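You operate a simulated robot arm through the tools that you are given. There is no shell and no other tool.

You are at the controls of a simulated two-armed robot. One attempt, no reset.

TASK
Take the cap off the grey water bottle and lay it down on the top of the coupling bench. Put the 10 mm blue shim from the top of the sorting table on the shelf of the sorting table and the 5 mm blue shim on the top of the mixing bench. Put the yellow strap pad on the door end of the bed away on the top of the strap rack. The order is free. Set down upright: blue shim.

Only the result counts: the job must be done as asked and must still hold three seconds after the hand-in. Knocking over, shifting, dropping, spilling or breaking anything else fails it. Lids that push on must go on centred and level and be pressed home; caps that screw on are set level and turned clockwise until they are tight.

THE ROBOT
Two 7-joint arms with two-finger parallel grippers on one trunk, on a base that moves. Base frame: it is fixed to the floor where the robot stands at the start and does not move with it; the origin is under the middle of the robot, x ahead of it, y to its left, z up. Units: m, rad, N and s.
The left shoulder is at the start at [-0.082, 0.119, 0.851], the right one opposite. With the tool pointing down near the work surface each hand reaches from about 0.16 to 0.58 m from the robot's upright axis, wherever it stands, measured 20 degrees to its own side. Places, roughly: blue shim [-5.25, 9.75, 0.75]; shelf of the sorting table [-5.5, 10, 0.2]; top of the mixing bench [-5.4, 4.9, 0.9]; top of the strap rack [-6.3, 6.5, 0.9]; yellow strap pad [-5, 8, 0.75]. Payload 3.43 kg a hand.
Tool frame (each hand has its own): the origin (TCP) lies between the finger pads and is the grasp point; the fingertips stand 0.03 m ahead of it; z points along the fingers, y is the line along which they close. Largest opening 0.094 m; finger width 0.028, thickness 0.01; the body of the gripper, 0.05 by 0.096 m, starts 0.055 m behind the TCP.
Orientation is that of the tool frame in the base frame, as a unit quaternion [x, y, z, w]. With the fingers straight down and closing along the base's y, the tool's x points along the base's -x, its y along +y and its z along -z.

THE INTERFACE
- The arms move only by the tool send_rows. It takes "left_rows", "right_rows" or both (then of equal length, played together; a hand with none holds still); each is a list of rows, each a list of 6 numbers: the shift along the tool's x, y, z in mm, then the turn, a rotation vector about the tool's x, y, z in rad. In form: [[dx, dy, dz, wx, wy, wz], ...]. A call has 1 to 20 rows; each row shifts and turns the commanded pose from where the row before left it, along the tool's axes as they then stand. "left_grip" and "right_grip" are, for a hand that has rows, the opening, from 0 (shut) to 1 (fully open), set as the call begins (left out, the last holds). Rows are played at 5 a second. More than 0.05 m and 0.15 rad between two rows, or a gripper value outside its range, and nothing of the call is played. Where a pose cannot be reached the arm comes as near as it can. A force on the tool above 40 N (or 10 N above the force at the start of the call, whichever is more), or a blocked arm, ends the call early, and 0.2 s more pass. Each finger travels about 0.153 m/s and halts on what it meets, pressing with about 32 N; the grip force reading is that of the motor and also rises with nothing between the fingers. The clock runs only during rows and for 0.2 s after the last one: add rows that do not move to give the fingers time. It gives the time, the measured TCP pose, the force on the tool (base axes), the opening and the grip force at its end, in the units of the frame above (readings bear some noise), with the torque about the TCP (base axes, N m) and any sound that the robot's microphone picked up, and new pictures: "views" is both (left out), scene, wrist or none (wrist: the cameras of the hands that moved).
- Cameras (640 x 400 px; columns grow to the right, rows downward): "scene" is now at [0.0345, -0.0044, 1.5605]; the picture's right is [-0.04, -1.00, 0.00], its down [-0.74, 0.03, -0.67] and it looks along [0.67, -0.03, -0.74] (base axes); focal length 289 px, centre (320, 200). "left" rides on the left gripper at [0.076, -0.014, -0.102] in its tool frame; the picture's right is [0.18, 0.98, 0.00], its down [-0.75, 0.14, -0.64] and it looks along [-0.63, 0.12, 0.77] (tool axes); focal length 243 px, centre (320, 200). "right" rides on the right gripper at [0.076, 0.014, -0.102] in its tool frame; the picture's right is [-0.18, 0.98, 0.00], its down [-0.75, -0.14, -0.64] and it looks along [-0.63, -0.12, 0.77] (tool axes); focal length 243 px, centre (320, 200). There is no depth. A picture from a camera that has moved, and an enlarged one, comes with that camera's place and axes in the base frame and with its lens.
- move_column(by): moves the trunk up (or, below 0, down) by that many m; the arms and the scene camera ride with it, the base frame stays. It gives what a move gives, with no picture.
- base_move(legs): drives the robot by 1 to 6 legs, each [ahead, left, turn to the left] in m, m and rad, along the robot's own axes; the way and the turn of a leg run together, so that a leg with both is an arc; at most 1.5 m and 3.142 rad a leg. The arms and the cameras ride along, it lands a little off, and it stops where it bumps. It gives what a move gives, and a new picture of the scene camera.
- pan_tilt(pan, tilt): turns the head with the scene camera to pan (to the left, within 2.496 rad either way) and tilt (down, from -0.506 to 1.204), counted from straight ahead of the robot (the tilt from the chest, where the trunk bows). It gives what a move gives, and a new picture of the scene camera.
- close_up(camera, box): a new picture of the part [left, top, right, bottom] of that camera's present view, enlarged. It takes no simulated time.
- close_job(): hands the job in; it is judged then, once.

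Nothing tells you exact positions but the pictures and the camera data. Unless the task says otherwise, let go and move clear before handing in.

The tools are called after "Call:" as name(argument=value, ...) on one line, values as JSON. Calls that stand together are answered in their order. send_rows: Moves the arms, as the interface text tells. Its arguments: {"type":"object","properties":{"left_rows":{"type":"array"},"left_grip":{"type":"number"},"right_rows":{"type":"array"},"right_grip":{"type":"number"},"views":{"type":"string","enum":["both","scene","wrist","none"]}},"required":[]} The other tools are called the same way: move_column (by) moves the trunk up or down; base_move (legs) drives the base; pan_tilt (pan, tilt) turns the head that bears the scene camera; close_up (camera, box) takes an enlarged picture of a part of a camera's view; close_job () hands the job in.

At the start:

```text
time: 0.0
left_eef_pos: [0.3188, 0.174, 1.1583]
left_tcp_rot: [0.0, 1.0, -0.001, 0.001]
left_force: [0.3, 0.9, -0.2]
left_torque: [0.01, -0.01, 0.01]
left_grip_width: 0.094
left_grip_force: 0.2
right_eef_pos: [0.3352, -0.1399, 1.1415]
right_tcp_rot: [0.0, 1.0, 0.001, 0.0]
right_force: [-0.2, 0.6, -0.1]
right_torque: [0.01, -0.01, -0.01]
right_grip_width: 0.0942
right_grip_force: 0.0
trunk travel left (down, up): [-0.275, 0.06]
robot x, y, heading: [-0.0003, -0.0005, -0.005]
head pan, tilt (commanded): [-0.042, 0.834]
```

scene: 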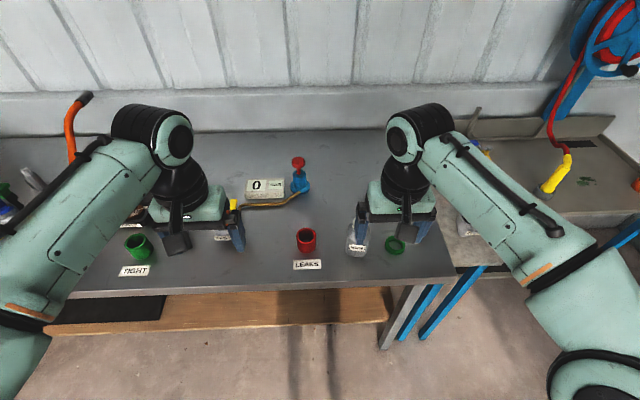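
right: 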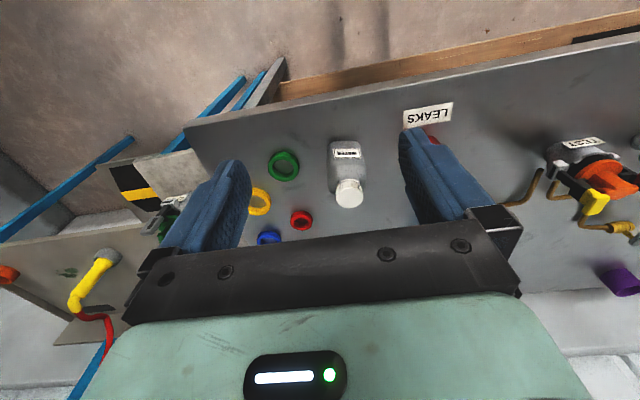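
left: 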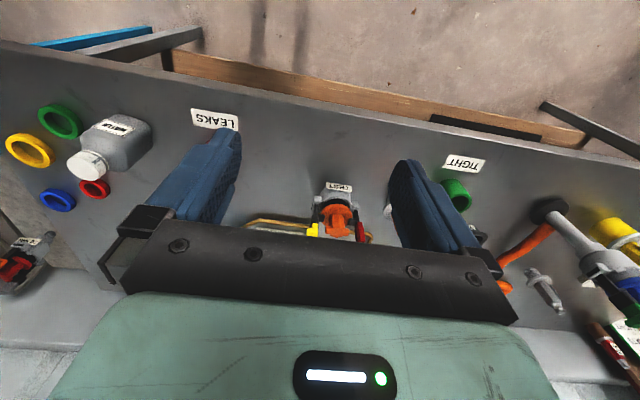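

I see a bench in front with a grey bottle with a white cap near the right hand, plus rings and couplings. I'll take enlarged pictures to identify the bottle and its surroundings before moving.

Call:
close_up(camera="right", box=[220, 100, 460, 250])

Call:
close_up(camera="scene", box=[280, 180, 480, 305])

Call:
close_up(camera="left", box=[0, 80, 240, 230])

```text
2.67 times, centred on (340, 175) of right
camera zoom: at [0.2588, -0.1261, 1.2448], right [0.18, 0.98, 0.0], down [0.75, -0.14, 0.64], along [0.63, -0.12, -0.77], focal length 647 px, centre (267, 267)
```

zoom: 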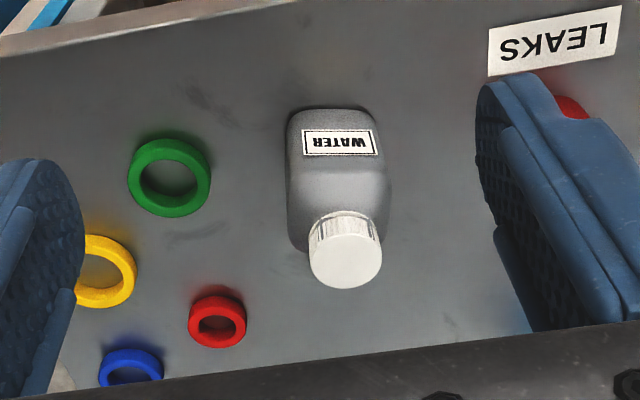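

```text
3.20 times, centred on (380, 242) of scene
camera zoom: at [0.0345, -0.0044, 1.5605], right [-0.04, -1.0, 0.0], down [-0.74, 0.03, -0.67], along [0.67, -0.03, -0.74], focal length 925 px, centre (128, 64)
```

zoom: 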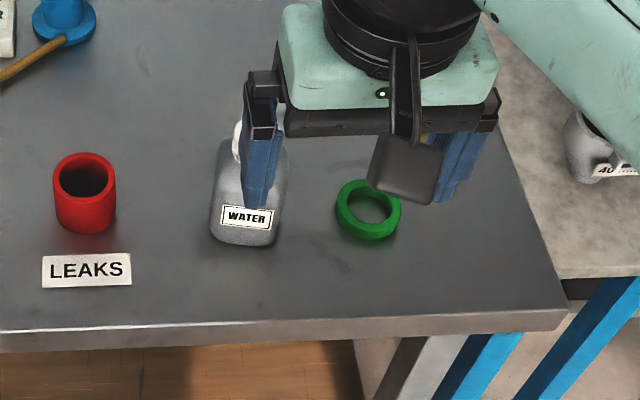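

```text
2.67 times, centred on (120, 155) of left
camera zoom: at [0.2429, 0.1591, 1.2604], right [-0.18, 0.98, 0.0], down [0.75, 0.14, 0.64], along [0.63, 0.12, -0.77], focal length 647 px, centre (853, 320)
```

zoom: 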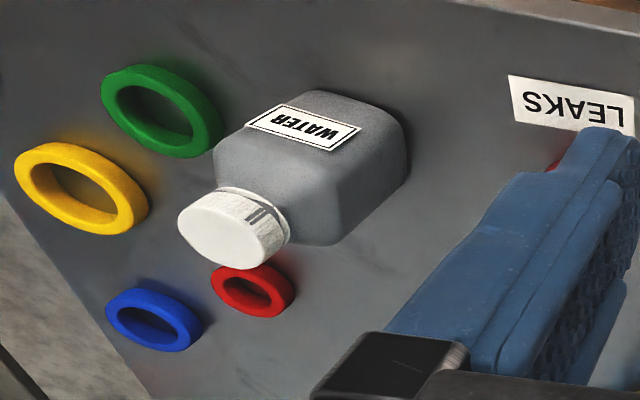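

The bottle stands upright at about [0.478, -0.126], with its cap top near z 0.975 and the bench top near 0.86. Before I start I'll look around with the head to see what is near the base.

Call:
pan_tilt(pan=-0.9, tilt=0.7)

Call:
pan_tilt(pan=0.9, tilt=0.7)

Call:
pan_tilt(pan=2.2, tilt=0.3)

Call:
pan_tilt(pan=-2.2, tilt=0.3)

```text
time: 1.2
left_eef_pos: [0.3184, 0.1739, 1.1585]
left_tcp_rot: [0.0, 1.0, 0.0, 0.0]
left_force: [-0.6, 0.5, -0.4]
left_torque: [0.0, -0.07, -0.02]
left_grip_width: 0.0941
left_grip_force: 0.0
right_eef_pos: [0.3349, -0.1398, 1.1419]
right_tcp_rot: [0.0, 1.0, 0.0, 0.0]
right_force: [0.3, -0.6, -1.1]
right_torque: [0.02, 0.04, -0.02]
right_grip_width: 0.094
right_grip_force: 0.1
trunk travel left (down, up): [-0.275, 0.06]
robot x, y, heading: [0.0016, 0.0008, 0.003]
head pan, tilt (commanded): [-0.901, 0.7]
camera scene: at [0.0084, -0.0676, 1.5716], right [-0.78, -0.62, 0.0], down [-0.4, 0.5, -0.76], along [0.48, -0.6, -0.64], focal length 289 px, centre (320, 200)
```

scene: 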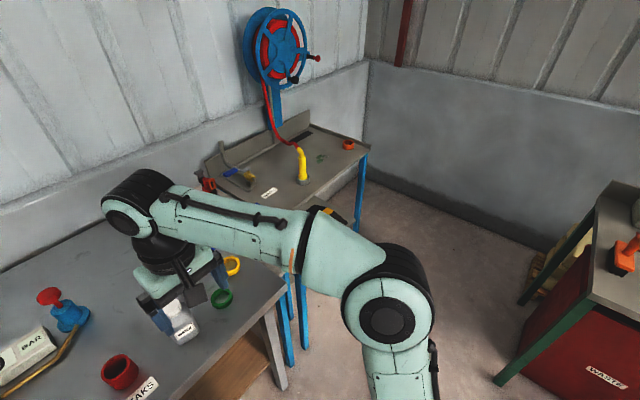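

```text
time: 3.0
left_eef_pos: [0.3191, 0.1738, 1.1579]
left_tcp_rot: [0.0, 1.0, 0.0, 0.0]
left_force: [-0.2, 0.0, -0.2]
left_torque: [-0.02, 0.02, 0.0]
left_grip_width: 0.0939
left_grip_force: 0.0
right_eef_pos: [0.3353, -0.1398, 1.1426]
right_tcp_rot: [0.0, 1.0, 0.0, 0.0]
right_force: [-0.1, -0.7, -0.5]
right_torque: [0.01, 0.03, -0.02]
right_grip_width: 0.0939
right_grip_force: 0.1
trunk travel left (down, up): [-0.275, 0.06]
robot x, y, heading: [-0.0, 0.0016, -0.003]
head pan, tilt (commanded): [0.901, 0.7]
camera scene: at [0.0084, 0.0654, 1.5716], right [0.78, -0.62, 0.0], down [-0.4, -0.5, -0.76], along [0.48, 0.6, -0.64], focal length 289 px, centre (320, 200)
```

scene: 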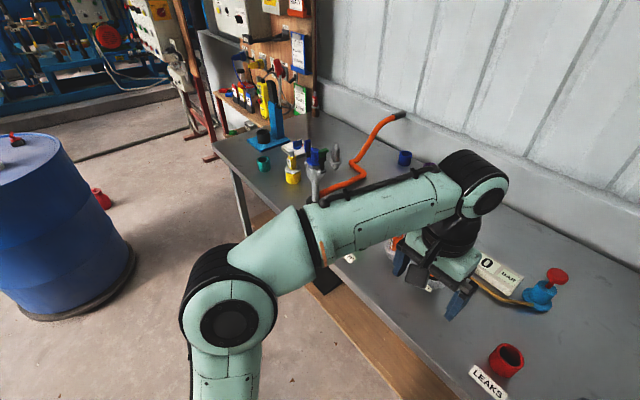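

```text
time: 4.4
left_eef_pos: [0.3184, 0.1736, 1.1583]
left_tcp_rot: [0.0, 1.0, 0.0, 0.0]
left_force: [0.4, 0.2, 0.0]
left_torque: [-0.03, 0.01, 0.01]
left_grip_width: 0.094
left_grip_force: 0.0
right_eef_pos: [0.3365, -0.1405, 1.1416]
right_tcp_rot: [0.0, 1.0, -0.001, -0.001]
right_force: [0.2, 0.2, -0.6]
right_torque: [-0.01, -0.01, 0.04]
right_grip_width: 0.0938
right_grip_force: 0.0
trunk travel left (down, up): [-0.275, 0.06]
robot x, y, heading: [-0.0014, 0.0027, 0.001]
head pan, tilt (commanded): [2.201, 0.3]
camera scene: at [-0.0994, 0.0744, 1.6077], right [0.81, 0.59, 0.0], down [0.17, -0.24, -0.96], along [-0.56, 0.77, -0.3], focal length 289 px, centre (320, 200)
```

scene: 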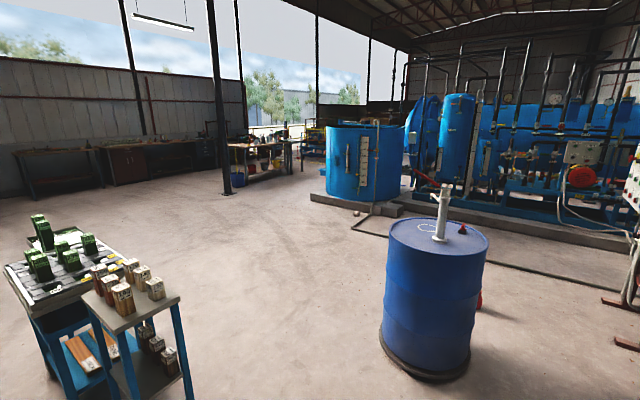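

```text
time: 8.0
left_eef_pos: [0.3193, 0.1736, 1.1578]
left_tcp_rot: [-0.001, 1.0, 0.0, 0.0]
left_force: [0.2, 0.7, 0.7]
left_torque: [0.01, 0.03, -0.02]
left_grip_width: 0.0939
left_grip_force: 0.1
right_eef_pos: [0.3342, -0.1405, 1.1425]
right_tcp_rot: [-0.001, 1.0, 0.0, 0.0]
right_force: [-0.4, 0.4, 0.6]
right_torque: [0.05, 0.01, 0.01]
right_grip_width: 0.094
right_grip_force: 0.2
trunk travel left (down, up): [-0.275, 0.06]
robot x, y, heading: [0.001, 0.0047, -0.0]
head pan, tilt (commanded): [-2.201, 0.3]
camera scene: at [-0.0994, -0.0766, 1.6077], right [-0.81, 0.59, 0.0], down [0.17, 0.24, -0.96], along [-0.56, -0.77, -0.3], focal length 289 px, centre (320, 200)
```

scene: 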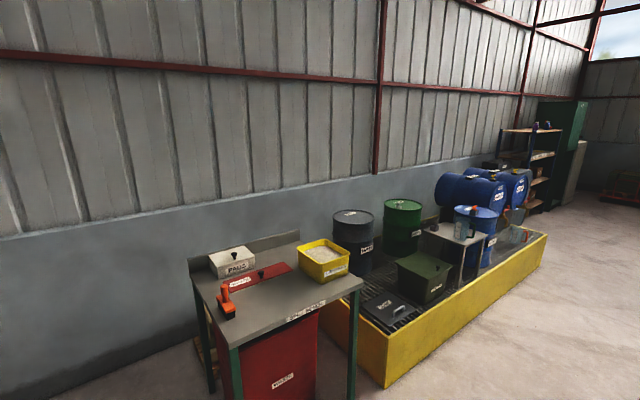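

The floor around the bench is clear, and the other tables lie behind and to the right. I'll shift the base 0.10 m right so the bottle is nearly central, then look at the bottle.

Call:
base_move(legs=[[0, -0.1, 0]])

Call:
pan_tilt(pan=0.0, tilt=0.9)

Call:
close_up(camera="left", box=[60, 60, 380, 260])

Call:
close_up(camera="right", box=[220, 60, 540, 260])

```text
time: 9.5
left_eef_pos: [0.319, 0.0741, 1.1591]
left_tcp_rot: [-0.001, 1.0, 0.0, 0.0]
left_force: [-0.1, -0.1, -0.7]
left_torque: [0.03, 0.04, 0.03]
left_grip_width: 0.094
left_grip_force: 0.0
right_eef_pos: [0.3358, -0.2404, 1.1419]
right_tcp_rot: [-0.001, 1.0, 0.0, 0.0]
right_force: [-0.1, 0.1, -0.4]
right_torque: [0.03, 0.01, 0.0]
right_grip_width: 0.0939
right_grip_force: 0.1
trunk travel left (down, up): [-0.275, 0.06]
robot x, y, heading: [-0.0029, -0.0983, 0.005]
head pan, tilt (commanded): [-2.201, 0.3]
camera scene: at [-0.0992, -0.1772, 1.6077], right [-0.81, 0.59, 0.0], down [0.17, 0.24, -0.96], along [-0.56, -0.77, -0.3], focal length 289 px, centre (320, 200)
```

scene: 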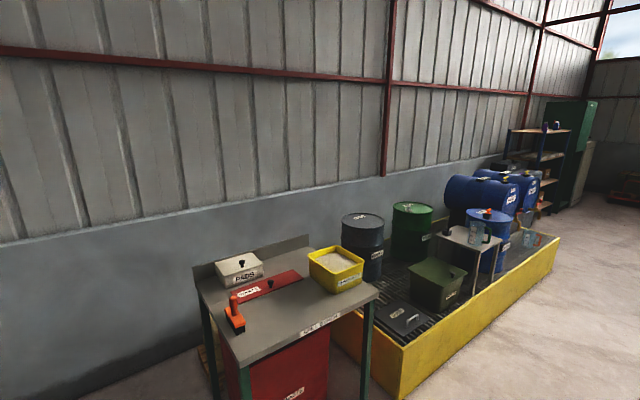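

```text
time: 11.6
left_eef_pos: [0.3187, 0.0738, 1.1583]
left_tcp_rot: [-0.001, 1.0, 0.0, 0.0]
left_force: [-0.4, 0.2, -0.1]
left_torque: [0.0, 0.02, -0.02]
left_grip_width: 0.0937
left_grip_force: 0.1
right_eef_pos: [0.3346, -0.2404, 1.142]
right_tcp_rot: [-0.001, 1.0, 0.001, 0.0]
right_force: [0.6, -0.5, 1.0]
right_torque: [-0.03, 0.02, -0.02]
right_grip_width: 0.094
right_grip_force: 0.1
trunk travel left (down, up): [-0.275, 0.06]
robot x, y, heading: [-0.0017, -0.1012, 0.001]
head pan, tilt (commanded): [0.0, 0.901]
camera scene: at [0.0312, -0.1014, 1.5555], right [0.0, -1.0, 0.0], down [-0.78, 0.0, -0.62], along [0.62, 0.0, -0.78], focal length 289 px, centre (320, 200)
```

scene: 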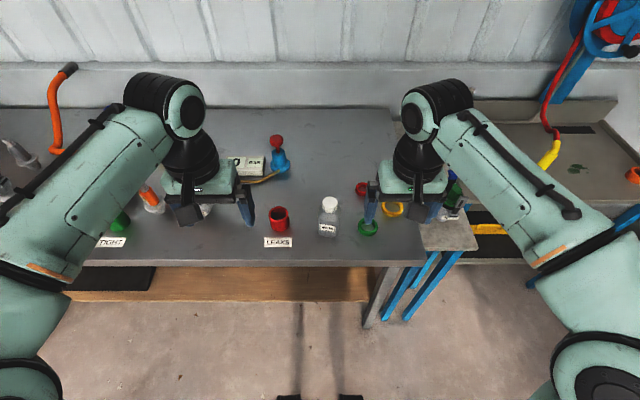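

```text
2.00 times, centred on (220, 160) of left
camera zoom: at [0.2427, 0.0593, 1.2604], right [-0.19, 0.98, 0.0], down [0.75, 0.14, 0.64], along [0.63, 0.12, -0.77], focal length 485 px, centre (520, 280)
```

zoom: 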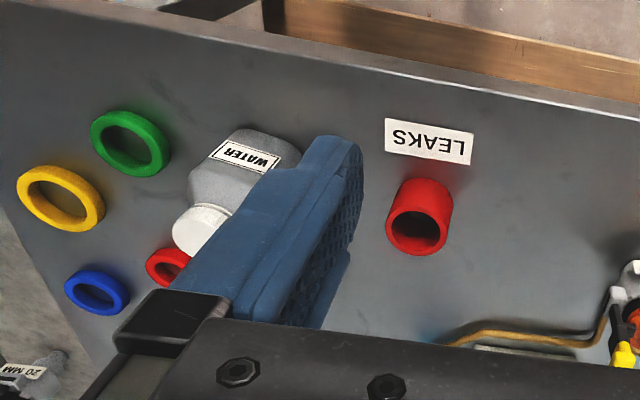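

```text
2.00 times, centred on (380, 160) of right
camera zoom: at [0.2591, -0.2259, 1.2448], right [0.18, 0.98, 0.0], down [0.75, -0.14, 0.64], along [0.63, -0.12, -0.77], focal length 485 px, centre (200, 280)
```

zoom: 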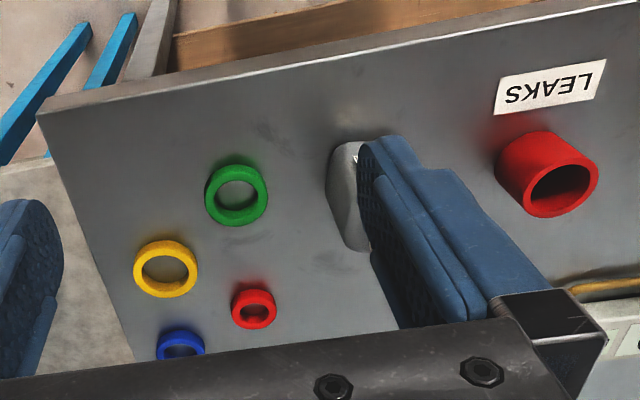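

Call:
close_up(camera="scene", box=[270, 170, 430, 270])

```text
4.00 times, centred on (350, 220) of scene
camera zoom: at [0.0312, -0.1014, 1.5555], right [0.0, -1.0, 0.0], down [-0.78, 0.0, -0.62], along [0.62, 0.0, -0.78], focal length 1156 px, centre (200, 120)
```

zoom: 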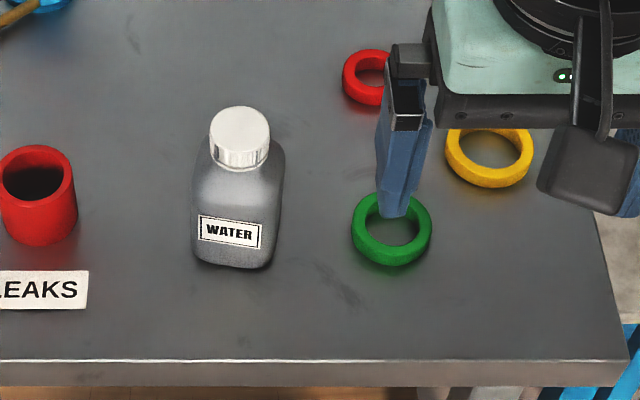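

The scene close-up shows the bottle clearly: cap at about [0.484, -0.127, 0.975], bench top near 0.86, front edge near x 0.38, and the label face turned about 15° to my left. The left hand will hold the bottle body from the front and the right hand will unscrew from above. First I'll test how far the left wrist can roll in free space.

Call:
send_rows(left_rows=[[0, 0, 0, 0, 0, 0.15], [0, 0, 0, 0, 0, 0.15], [0, 0, 0, 0, 0, 0.15], [0, 0, 0, 0, 0, 0.15], [0, 0, 0, 0, 0, 0.15], [0, 0, 0, 0, 0, 0.15], [0, 0, 0, 0, 0, 0.15], [0, 0, 0, 0, 0, 0.15], [0, 0, 0, 0, 0, 0.15], [0, 0, 0, 0, 0, 0.15], [0, 0, 0, 0, 0, 0.15], [0, 0, 0, 0, 0, 0.15], [0, 0, 0, 0, 0, 0.15], [0, 0, 0, 0, 0, 0.15], [0, 0, 0, 0, 0, 0.15], [0, 0, 0, 0, 0, 0.15], [0, 0, 0, 0, 0, 0.15], [0, 0, 0, 0, 0, 0.15], [0, 0, 0, 0, 0, 0.15], [0, 0, 0, 0, 0, 0.15]], views="scene")

```text
time: 15.8
left_eef_pos: [0.3187, 0.0749, 1.1593]
left_tcp_rot: [0.997, 0.071, 0.0, 0.001]
left_force: [-0.1, 0.5, 0.2]
left_torque: [0.02, 0.01, -0.01]
left_grip_width: 0.094
left_grip_force: 0.0
right_eef_pos: [0.3363, -0.2396, 1.1421]
right_tcp_rot: [-0.001, 1.0, 0.001, 0.0]
right_force: [-0.2, 0.1, 0.2]
right_torque: [-0.01, 0.01, 0.02]
right_grip_width: 0.0941
right_grip_force: 0.0
trunk travel left (down, up): [-0.275, 0.06]
robot x, y, heading: [0.0001, -0.1024, 0.002]
head pan, tilt (commanded): [0.0, 0.901]
camera scene: at [0.0312, -0.1013, 1.5555], right [0.0, -1.0, 0.0], down [-0.78, 0.0, -0.62], along [0.62, 0.0, -0.78], focal length 289 px, centre (320, 200)
```

scene: 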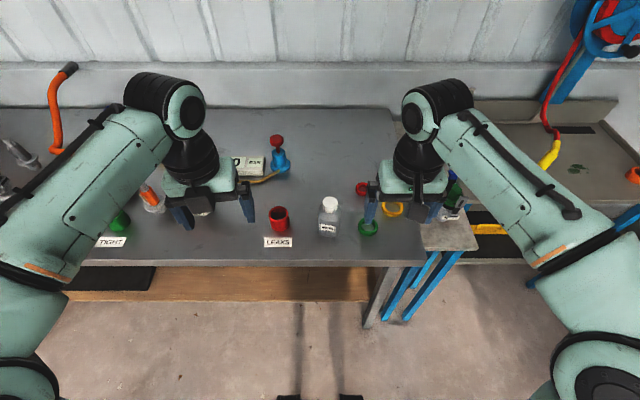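

The left wrist takes the roll well. Now I'll finish the yaw to -15°, move the hand forward, and pitch it to horizontal in the free space above the bench.

Call:
send_rows(left_rows=[[0, 0, 0, 0, 0, 0.134], [0, 0, 0, 0, 0, 0.134], [0, 0, 0, 0, 0, 0.134], [50, 0, 0, 0, 0, 0], [50, 0, 0, 0, 0, 0], [50, 0, 0, 0, 0, 0], [0, 0, 0, 0, 0.15, 0], [0, 0, 0, 0, 0.15, 0], [0, 0, 0, 0, 0.15, 0], [0, 0, 0, 0, 0.15, 0], [0, 0, 0, 0, 0.15, 0], [0, 0, 0, 0, 0.15, 0], [0, 0, 0, 0, 0.15, 0], [0, 0, 0, 0, 0.15, 0], [0, 0, 0, 0, 0.15, 0], [0, 0, 0, 0, 0.15, 0], [0, 0, 0, 0, 0, 0], [0, 0, 0, 0, 0, 0]], views="both")

```text
time: 19.6
left_eef_pos: [0.4416, 0.0382, 1.1522]
left_tcp_rot: [0.726, -0.094, 0.675, 0.087]
left_force: [0.1, 0.4, -0.4]
left_torque: [0.01, 0.01, 0.02]
left_grip_width: 0.0942
left_grip_force: 0.0
left hand out of reach, approached as far as the arm can: row 6, 14
right_eef_pos: [0.3358, -0.2395, 1.1416]
right_tcp_rot: [0.0, 1.0, 0.0, 0.0]
right_force: [0.2, 0.3, -0.2]
right_torque: [-0.03, 0.0, 0.01]
right_grip_width: 0.094
right_grip_force: 0.1
trunk travel left (down, up): [-0.275, 0.06]
robot x, y, heading: [0.0022, -0.1035, 0.001]
head pan, tilt (commanded): [0.0, 0.901]
camera scene: at [0.032, -0.1006, 1.5555], right [0.0, -1.0, 0.0], down [-0.78, 0.0, -0.62], along [0.62, 0.0, -0.78], focal length 289 px, centre (320, 200)
camera left: at [0.3509, 0.0767, 1.2349], right [-0.24, -0.95, 0.18], down [-0.71, 0.04, -0.71], along [0.67, -0.3, -0.68], focal length 243 px, centre (320, 200)
```

scene: 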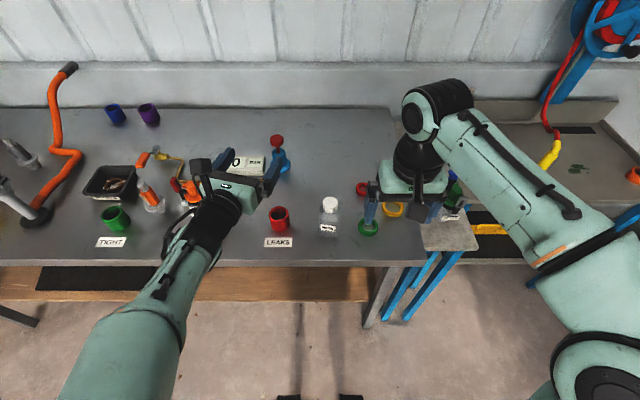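
left: 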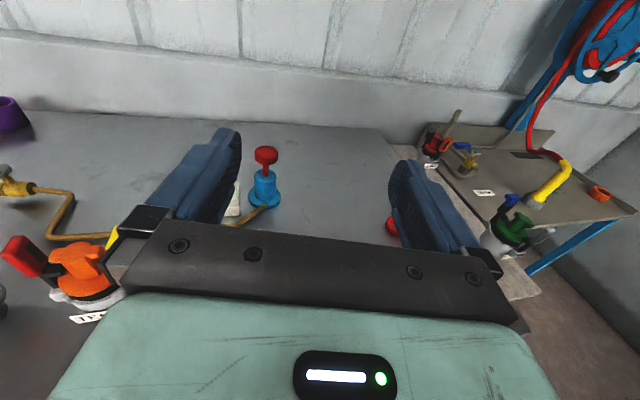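

The left hand is now nearly horizontal with its camera on top. I'll move it to above the bottle at the same height and clear the right hand to the right.

Call:
send_rows(left_rows=[[0, 0, 0, 0, 0, 0], [0, 0, 0, 0, 0, 0], [1.4, 36.8, 19, 0, 0, 0], [1.4, 36.8, 19, 0, 0, 0], [1.4, 36.8, 19, 0, 0, 0], [1.4, 36.8, 19, 0, 0, 0], [0, 0, 0, 0, 0, 0]], right_rows=[[0, -40, 0, 0, 0, 0], [0, -40, 0, 0, 0, 0], [0, -40, 0, 0, 0, 0], [0, 0, 0, 0, 0, 0], [0, 0, 0, 0, 0, 0], [0, 0, 0, 0, 0, 0], [0, 0, 0, 0, 0, 0]], views="both")

```text
time: 21.2
left_eef_pos: [0.4761, -0.1219, 1.154]
left_tcp_rot: [0.727, -0.093, 0.675, 0.087]
left_force: [-0.1, -0.3, -0.2]
left_torque: [0.0, -0.01, -0.01]
left_grip_width: 0.0939
left_grip_force: 0.2
right_eef_pos: [0.3365, -0.3593, 1.1408]
right_tcp_rot: [-0.001, 1.0, 0.0, 0.0]
right_force: [0.3, -0.6, 0.6]
right_torque: [-0.01, -0.02, -0.03]
right_grip_width: 0.0944
right_grip_force: 0.0
trunk travel left (down, up): [-0.275, 0.06]
robot x, y, heading: [0.003, -0.0971, 0.009]
head pan, tilt (commanded): [0.0, 0.901]
camera scene: at [0.0311, -0.1004, 1.5555], right [0.0, -1.0, 0.0], down [-0.78, 0.0, -0.62], along [0.62, 0.0, -0.78], focal length 289 px, centre (320, 200)
camera right: at [0.2609, -0.3447, 1.2456], right [0.18, 0.98, 0.0], down [0.75, -0.14, 0.64], along [0.63, -0.12, -0.77], focal length 243 px, centre (320, 200)
camera left: at [0.385, -0.0838, 1.236], right [-0.24, -0.95, 0.18], down [-0.71, 0.04, -0.71], along [0.67, -0.3, -0.68], focal length 243 px, centre (320, 200)
```

scene: 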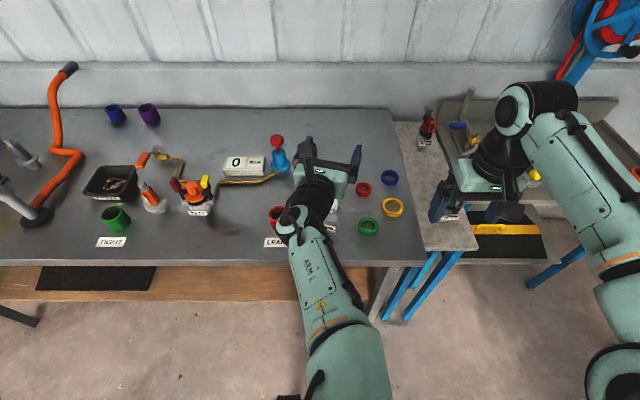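
right: 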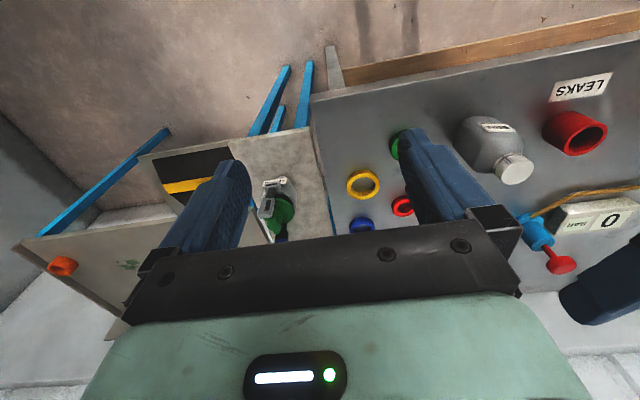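
left: 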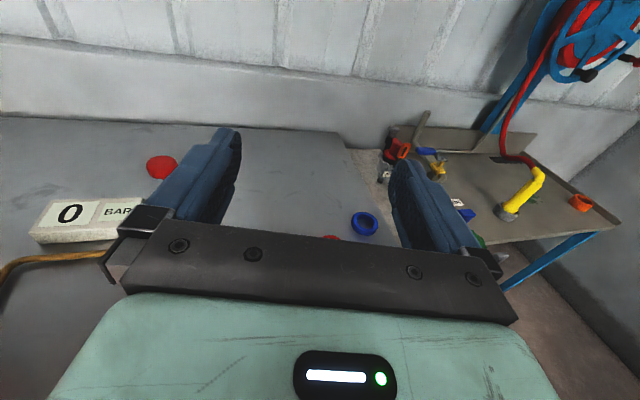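

The left hand hangs above the bottle with the elbow high. I'll check the bottle's exact place and yaw with the right wrist camera before lowering.

Call:
close_up(camera="right", box=[440, 90, 632, 210])

Call:
close_up(camera="scene", box=[240, 130, 400, 230])

```text
3.33 times, centred on (536, 150) of right
camera zoom: at [0.2609, -0.3447, 1.2456], right [0.18, 0.98, 0.0], down [0.75, -0.14, 0.64], along [0.63, -0.12, -0.77], focal length 809 px, centre (-400, 367)
```

zoom: 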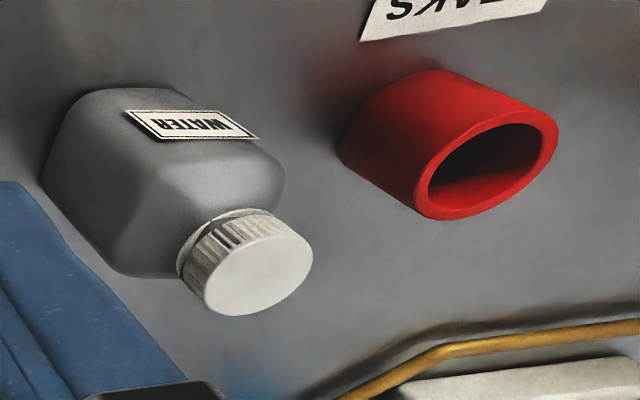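

```text
4.00 times, centred on (320, 180) of scene
camera zoom: at [0.0311, -0.1004, 1.5555], right [0.0, -1.0, 0.0], down [-0.78, 0.0, -0.62], along [0.62, 0.0, -0.78], focal length 1156 px, centre (320, 280)
```

zoom: 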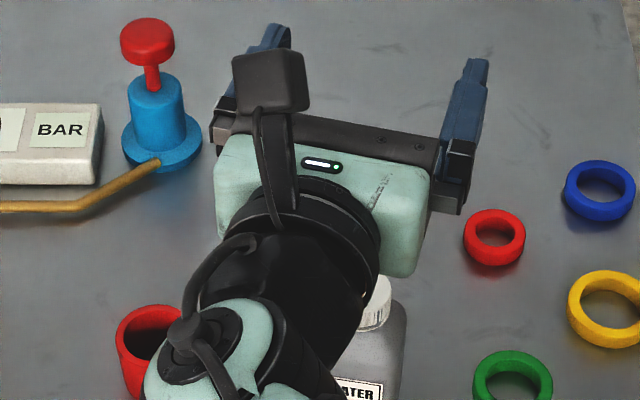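

The cap is at about [0.478, -0.126, 0.977] and the bottle is turned about 11°. I'll align the left hand's yaw to the bottle and lower it part-way, then check.

Call:
send_rows(left_rows=[[0, 0, 0, 0.065, -0.035, 0], [-30.9, 0.4, 3.5, 0, 0, 0], [-30.9, 0.4, 3.5, 0, 0, 0], [-30.9, 0.4, 3.5, 0, 0, 0], [-30.9, 0.4, 3.5, 0, 0, 0], [0, 0, 0, 0, 0, 0]], views="both")

Call:
close_up(camera="right", box=[400, 60, 640, 210])

```text
time: 22.6
left_eef_pos: [0.4759, -0.1265, 1.0288]
left_tcp_rot: [0.74, -0.074, 0.666, 0.062]
left_force: [0.1, 0.1, -0.7]
left_torque: [0.0, -0.01, -0.04]
left_grip_width: 0.0938
left_grip_force: 0.2
right_eef_pos: [0.3374, -0.359, 1.143]
right_tcp_rot: [-0.001, 1.0, 0.0, 0.0]
right_force: [0.0, -0.7, 0.1]
right_torque: [0.0, 0.01, -0.01]
right_grip_width: 0.0941
right_grip_force: 0.2
trunk travel left (down, up): [-0.275, 0.06]
robot x, y, heading: [-0.0031, -0.1003, 0.001]
head pan, tilt (commanded): [0.0, 0.901]
camera scene: at [0.0311, -0.1013, 1.5555], right [0.0, -1.0, 0.0], down [-0.78, 0.0, -0.62], along [0.62, 0.0, -0.78], focal length 289 px, centre (320, 200)
camera left: at [0.3864, -0.0956, 1.1144], right [-0.17, -0.97, 0.18], down [-0.73, 0.0, -0.68], along [0.66, -0.25, -0.71], focal length 243 px, centre (320, 200)
```

scene: 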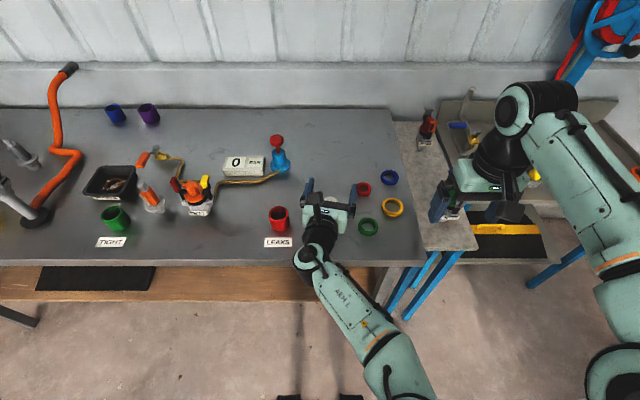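
left: 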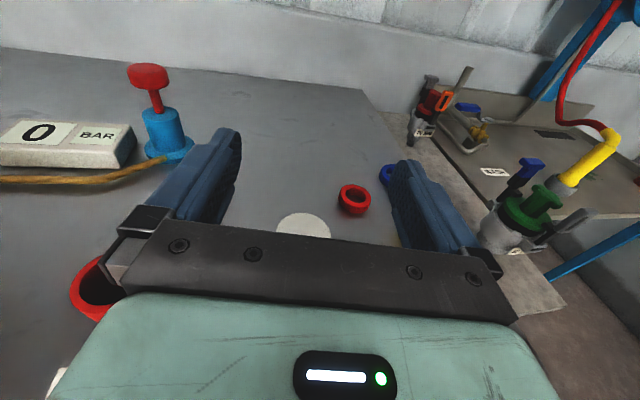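

```text
2.67 times, centred on (520, 135) of right
camera zoom: at [0.2609, -0.3454, 1.2455], right [0.18, 0.98, 0.0], down [0.75, -0.14, 0.64], along [0.63, -0.12, -0.77], focal length 647 px, centre (-213, 373)
```

zoom: 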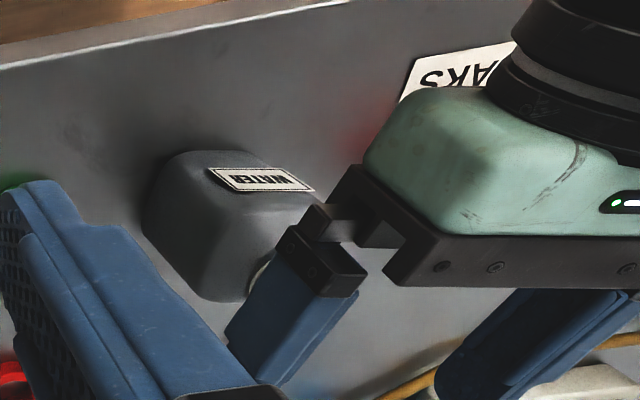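

The cap shows centred between the left fingers. I'll lower the rest of the way to grip height, about z 0.905.

Call:
send_rows(left_rows=[[-25, 0, 2.6, 0, 0, 0], [-25, 0, 2.6, 0, 0, 0], [-25, 0, 2.6, 0, 0, 0], [-25, 0, 2.6, 0, 0, 0], [-23, 0, 2.6, 0, 0, 0], [0, 0, 0, 0, 0, 0]], views="both")

Call:
close_up(camera="scene", box=[240, 150, 480, 300])

Call:
close_up(camera="right", box=[400, 60, 640, 210])

```text
time: 24.0
left_eef_pos: [0.4754, -0.1248, 0.9051]
left_tcp_rot: [0.74, -0.074, 0.666, 0.062]
left_force: [0.5, -0.5, 0.2]
left_torque: [0.01, 0.01, 0.01]
left_grip_width: 0.0939
left_grip_force: 0.1
right_eef_pos: [0.3373, -0.3604, 1.1428]
right_tcp_rot: [0.0, 1.0, 0.0, 0.0]
right_force: [-0.5, -0.4, 0.5]
right_torque: [0.01, 0.02, 0.04]
right_grip_width: 0.094
right_grip_force: 0.0
trunk travel left (down, up): [-0.275, 0.06]
robot x, y, heading: [-0.0002, -0.0991, 0.002]
head pan, tilt (commanded): [0.0, 0.901]
camera scene: at [0.031, -0.1013, 1.5555], right [0.0, -1.0, 0.0], down [-0.78, 0.0, -0.62], along [0.62, 0.0, -0.78], focal length 289 px, centre (320, 200)
camera left: at [0.3866, -0.0939, 0.9907], right [-0.17, -0.97, 0.18], down [-0.73, 0.0, -0.68], along [0.66, -0.25, -0.71], focal length 243 px, centre (320, 200)
```

scene: 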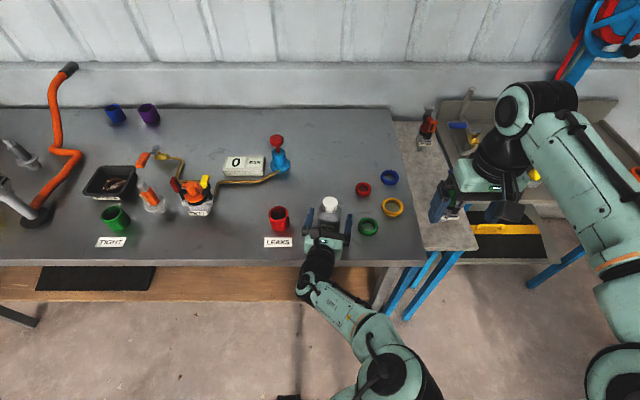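
left: 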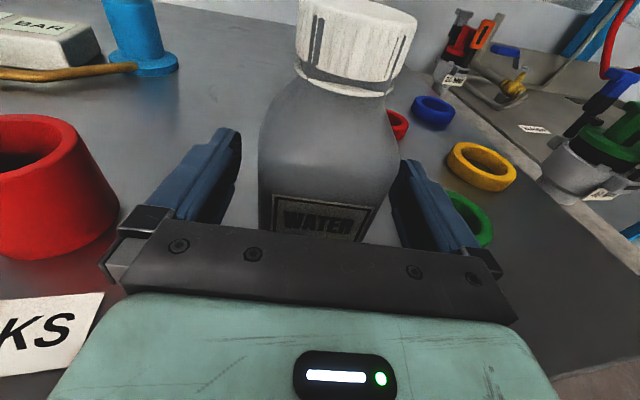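

```text
2.67 times, centred on (360, 225) of scene
camera zoom: at [0.031, -0.1013, 1.5555], right [0.0, -1.0, 0.0], down [-0.78, 0.0, -0.62], along [0.62, 0.0, -0.78], focal length 771 px, centre (213, 133)
```

zoom: 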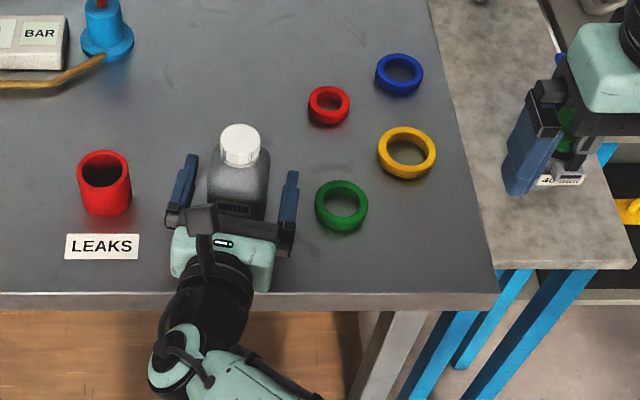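

```text
2.67 times, centred on (520, 135) of right
camera zoom: at [0.2608, -0.3454, 1.2454], right [0.18, 0.98, 0.0], down [0.75, -0.14, 0.64], along [0.63, -0.12, -0.77], focal length 647 px, centre (-213, 373)
```

zoom: 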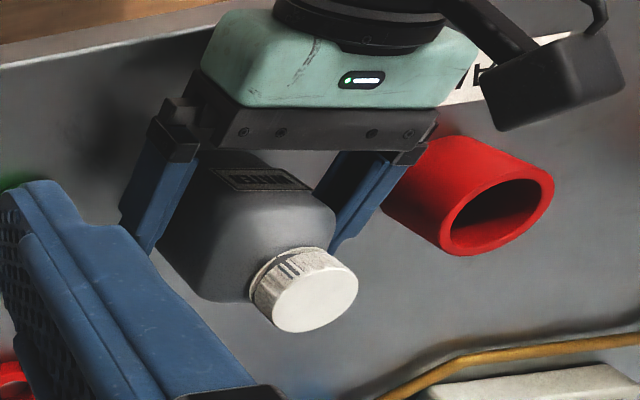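

The left fingers straddle the bottle body. I'll take an enlarged left picture to check centring before closing.

Call:
close_up(camera="left", box=[160, 60, 480, 260])

```text
2.00 times, centred on (320, 160) of left
camera zoom: at [0.3866, -0.0939, 0.9907], right [-0.17, -0.97, 0.18], down [-0.73, 0.0, -0.68], along [0.66, -0.25, -0.71], focal length 485 px, centre (320, 280)
```

zoom: 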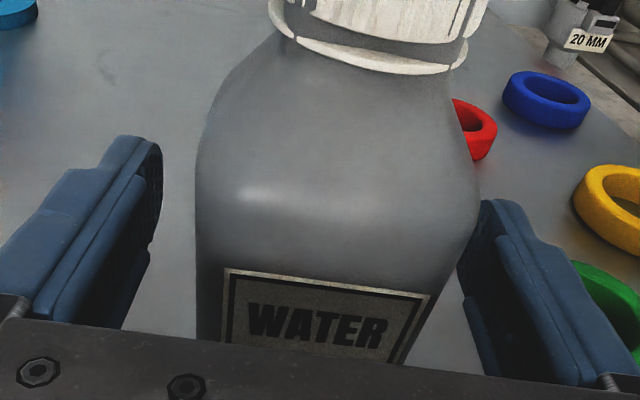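

The bottle axis projects within about 1 mm of the left hand's grasp point, so it is centred. I'll close the left hand gently in two steps.

Call:
send_rows(left_rows=[[0, 0, 0, 0, 0, 0], [0, 0, 0, 0, 0, 0]], left_grip=0.72, views="none")

Call:
close_up(camera="left", box=[160, 60, 480, 260])

```text
time: 24.6
left_eef_pos: [0.4761, -0.1247, 0.9052]
left_tcp_rot: [0.74, -0.074, 0.666, 0.063]
left_force: [-0.2, 0.1, 0.1]
left_torque: [0.01, -0.03, -0.03]
left_grip_width: 0.0678
left_grip_force: 0.0
right_eef_pos: [0.3373, -0.3591, 1.1423]
right_tcp_rot: [-0.001, 1.0, 0.0, 0.0]
right_force: [0.3, -0.4, -0.8]
right_torque: [0.0, -0.02, -0.01]
right_grip_width: 0.094
right_grip_force: 0.1
trunk travel left (down, up): [-0.275, 0.06]
robot x, y, heading: [0.0013, -0.1001, 0.0]
head pan, tilt (commanded): [0.0, 0.901]
```

```text
2.00 times, centred on (320, 160) of left
camera zoom: at [0.3867, -0.0939, 0.9909], right [-0.17, -0.97, 0.18], down [-0.73, 0.0, -0.68], along [0.66, -0.25, -0.71], focal length 485 px, centre (320, 280)
```

zoom: 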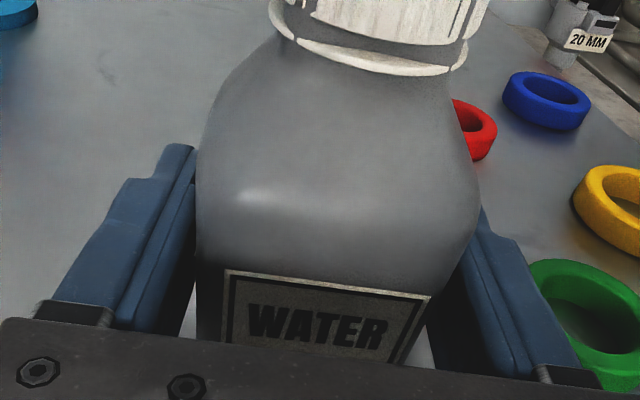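

Call:
send_rows(left_rows=[[0, 0, 0, 0, 0, 0], [0, 0, 0, 0, 0, 0], [0, 0, 0, 0, 0, 0]], left_grip=0.5, views="none")

Call:
close_up(camera="left", box=[160, 60, 480, 260])

```text
time: 25.4
left_eef_pos: [0.4754, -0.124, 0.9051]
left_tcp_rot: [0.74, -0.074, 0.665, 0.062]
left_force: [0.7, 1.2, 0.5]
left_torque: [-0.11, 0.04, 0.04]
left_grip_width: 0.0643
left_grip_force: 32.0
right_eef_pos: [0.3371, -0.3596, 1.1428]
right_tcp_rot: [-0.001, 1.0, 0.0, 0.0]
right_force: [-1.0, 0.1, 0.8]
right_torque: [-0.02, 0.02, -0.01]
right_grip_width: 0.0938
right_grip_force: 0.1
trunk travel left (down, up): [-0.275, 0.06]
robot x, y, heading: [0.0004, -0.099, 0.004]
head pan, tilt (commanded): [0.0, 0.901]
```

```text
2.00 times, centred on (320, 160) of left
camera zoom: at [0.3868, -0.0938, 0.9909], right [-0.17, -0.97, 0.18], down [-0.73, 0.0, -0.68], along [0.66, -0.25, -0.71], focal length 485 px, centre (320, 280)
```

zoom: 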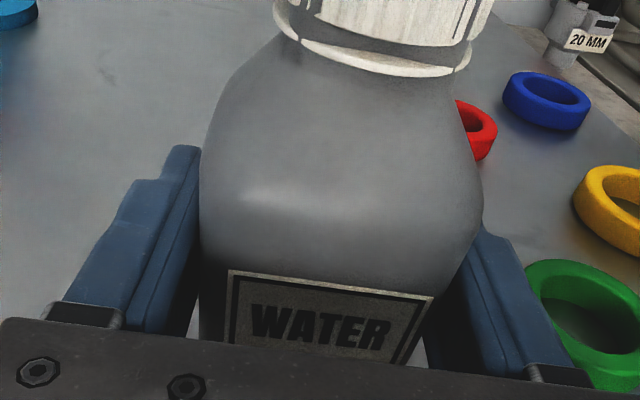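

The left hand holds the bottle firmly (opening 0.064, 32 N). Now I'll bring the right hand over the cap at a safe height.

Call:
send_rows(right_rows=[[-23.5, 38.8, 0, 0, 0, 0], [-23.5, 38.8, 0, 0, 0, 0], [-23.5, 38.8, 0, 0, 0, 0], [-23.5, 38.8, 0, 0, 0, 0], [-23.5, 38.8, 0, 0, 0, 0], [-23.5, 38.8, 0, 0, 0, 0], [0, 0, 0, 0, 0, 0]], views="both")

```text
time: 26.5
left_eef_pos: [0.4955, -0.0829, 0.9002]
left_tcp_rot: [0.736, -0.051, 0.674, 0.042]
left_force: [-10.5, -4.2, 21.6]
left_torque: [-0.33, 2.03, 0.05]
left_grip_width: 0.064
left_grip_force: 31.8
right_eef_pos: [0.4333, -0.224, 1.1605]
right_tcp_rot: [0.03, 0.999, 0.004, 0.016]
right_force: [0.8, -0.3, 0.3]
right_torque: [-0.01, 0.03, 0.01]
right_grip_width: 0.0941
right_grip_force: 0.0
right hand out of reach, approached as far as the arm can: row 5
trunk travel left (down, up): [-0.275, 0.06]
robot x, y, heading: [0.0009, -0.0984, 0.0]
head pan, tilt (commanded): [0.0, 0.901]
stopped in row 5 (left hand): the force on the tool passed its limit at 110 N (the readings are from after the stop); the commanded pose is now the measured one
camera scene: at [0.0287, -0.1007, 1.5556], right [0.0, -1.0, 0.0], down [-0.78, 0.0, -0.62], along [0.62, 0.0, -0.78], focal length 289 px, centre (320, 200)
camera right: at [0.3539, -0.2055, 1.2618], right [0.24, 0.97, 0.01], down [0.72, -0.19, 0.66], along [0.65, -0.15, -0.75], focal length 243 px, centre (320, 200)
```

scene: 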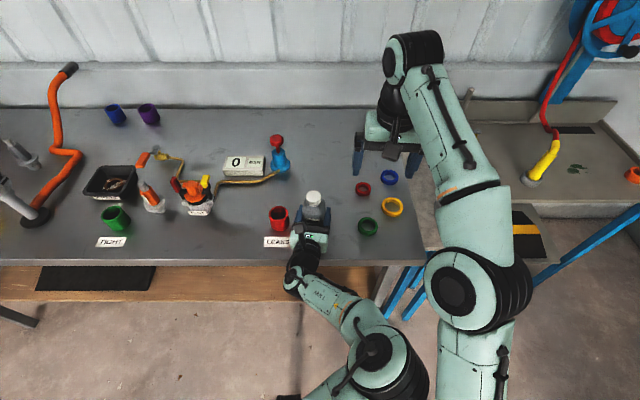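
right: 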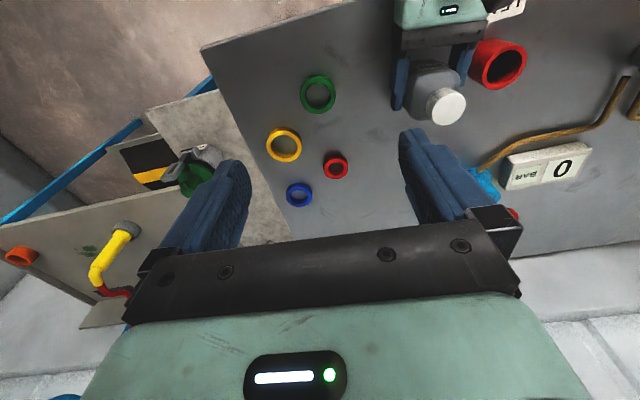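

The arms touched: the left elbow was in the right arm's way, and the left hand with the bottle was pushed about 4 cm. I'll back the right arm off the same way at once and then inspect.

Call:
send_rows(right_rows=[[23.5, -38.8, 0, 0, 0, 0], [23.5, -38.8, 0, 0, 0, 0], [23.5, -38.8, 0, 0, 0, 0], [0, 0, 0, 0, 0, 0]], views="both")

Call:
close_up(camera="scene", box=[220, 160, 420, 285])

Call:
close_up(camera="left", box=[0, 0, 640, 400])

```text
time: 27.5
left_eef_pos: [0.4959, -0.0824, 0.9005]
left_tcp_rot: [0.736, -0.051, 0.674, 0.04]
left_force: [0.6, 6.8, 28.3]
left_torque: [0.03, 2.11, -0.48]
left_grip_width: 0.0641
left_grip_force: 31.8
right_eef_pos: [0.3551, -0.3388, 1.1592]
right_tcp_rot: [0.03, 0.999, 0.003, 0.016]
right_force: [0.6, -0.1, -0.2]
right_torque: [0.0, 0.01, -0.02]
right_grip_width: 0.0939
right_grip_force: 0.2
trunk travel left (down, up): [-0.275, 0.06]
robot x, y, heading: [-0.0021, -0.098, 0.002]
head pan, tilt (commanded): [0.0, 0.901]
camera scene: at [0.029, -0.1005, 1.5556], right [0.0, -1.0, 0.0], down [-0.78, 0.0, -0.62], along [0.62, 0.0, -0.78], focal length 289 px, centre (320, 200)
camera right: at [0.2769, -0.3203, 1.2592], right [0.24, 0.97, 0.01], down [0.72, -0.19, 0.66], along [0.65, -0.15, -0.75], focal length 243 px, centre (320, 200)
```

scene: 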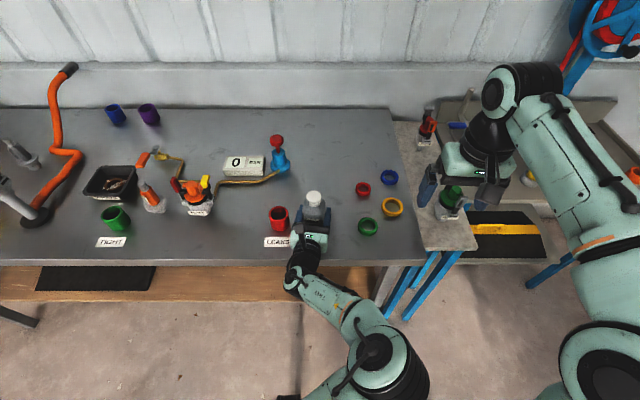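
right: 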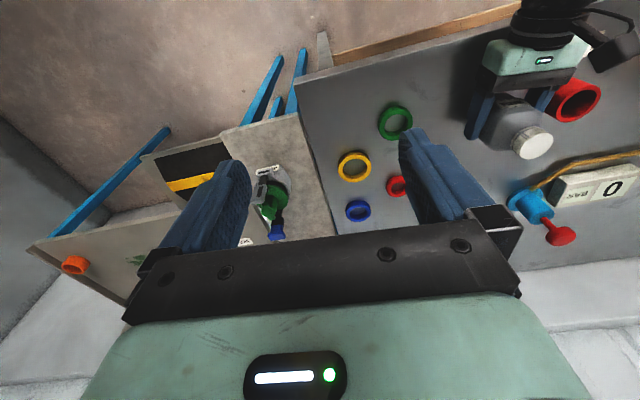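

```text
3.20 times, centred on (320, 222) of scene
camera zoom: at [0.029, -0.1005, 1.5556], right [0.0, -1.0, 0.0], down [-0.78, 0.0, -0.62], along [0.62, 0.0, -0.78], focal length 925 px, centre (320, 128)
```

zoom: 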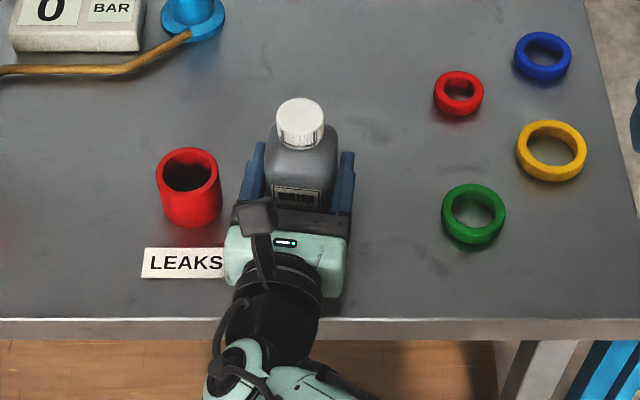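

```text
1.00 times, centred on (320, 200) of left (not enlarged: the box is as wide or as high as the picture)
camera zoom: at [0.4026, -0.0578, 0.9849], right [-0.11, -0.98, 0.17], down [-0.72, -0.04, -0.69], along [0.69, -0.2, -0.7], focal length 243 px, centre (320, 200)
```

zoom: 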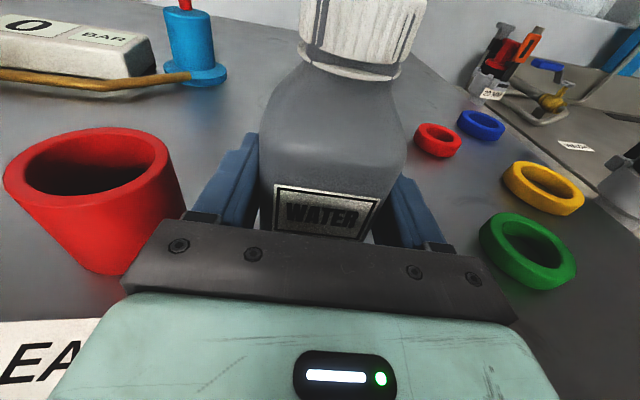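

The bottle is still upright in the left hand, and the red cup, the rings and the rest look unmoved. The left elbow swings across to the right in this pose, so I'll lift the bottle level, unwind the left hand to point right (elbow out left), and unscrew it in the air. First comes a slow straight lift.

Call:
send_rows(left_rows=[[3, 0, -0.3, 0, -0.006, 0], [5, 0, -0.4, 0, -0.006, 0], [10, 0, -0.9, 0, -0.005, 0], [12, 0, -1.1, 0, 0, 0], [15, 0, -1.5, 0, 0, 0], [15, 0, -1.5, 0, 0, 0], [15, 0, -1.5, 0, 0, 0], [0, 0, 0, 0, 0, 0]], right_rows=[[0, -10, 0, 0, 0, 0], [0, -10, 0, 0, 0, 0], [0, -10, 0, 0, 0, 0], [0, -10, 0, 0, 0, 0], [0, -10, 0, 0, 0, 0], [0, 0, 0, 0, 0, 0], [0, 0, 0, 0, 0, 0], [0, 0, 0, 0, 0, 0]], views="both")

```text
time: 29.3
left_eef_pos: [0.4978, -0.085, 0.9739]
left_tcp_rot: [0.745, -0.053, 0.664, 0.041]
left_force: [-0.1, 0.8, -3.9]
left_torque: [0.0, -0.02, 0.01]
left_grip_width: 0.0643
left_grip_force: 31.8
right_eef_pos: [0.3546, -0.3865, 1.1566]
right_tcp_rot: [0.03, 0.999, 0.004, 0.015]
right_force: [0.1, -0.6, -0.1]
right_torque: [-0.02, -0.01, -0.01]
right_grip_width: 0.0939
right_grip_force: 0.1
trunk travel left (down, up): [-0.275, 0.06]
robot x, y, heading: [-0.0016, -0.1031, -0.001]
head pan, tilt (commanded): [0.0, 0.901]
camera scene: at [0.0315, -0.1016, 1.5555], right [0.0, -1.0, 0.0], down [-0.78, 0.0, -0.62], along [0.62, 0.0, -0.78], focal length 289 px, centre (320, 200)
camera right: at [0.2762, -0.3684, 1.2572], right [0.24, 0.97, 0.01], down [0.72, -0.19, 0.66], along [0.65, -0.15, -0.75], focal length 243 px, centre (320, 200)
camera left: at [0.4069, -0.0604, 1.0599], right [-0.11, -0.98, 0.17], down [-0.73, -0.04, -0.68], along [0.67, -0.2, -0.72], focal length 243 px, centre (320, 200)
```

scene: 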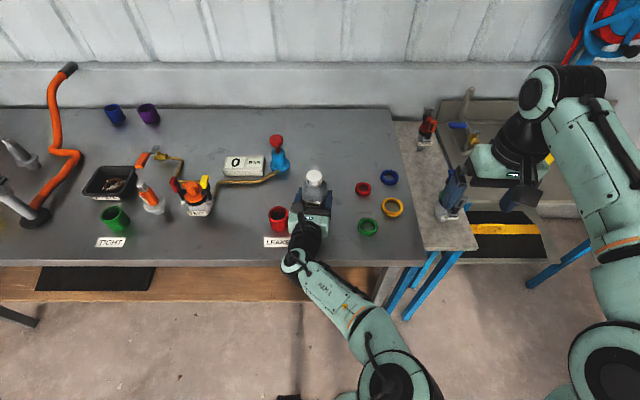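
right: 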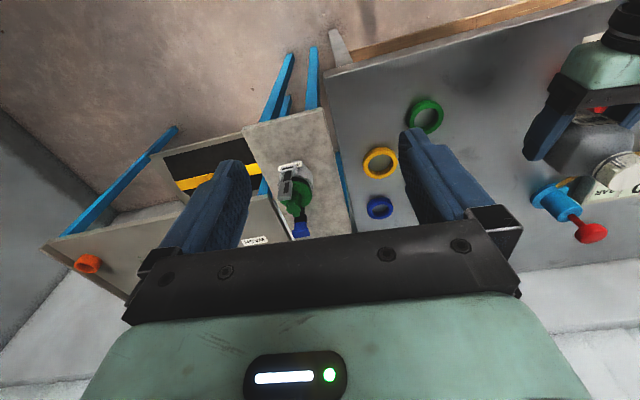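
left: 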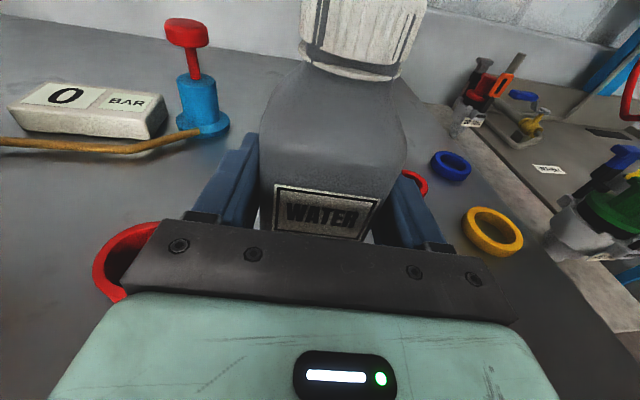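

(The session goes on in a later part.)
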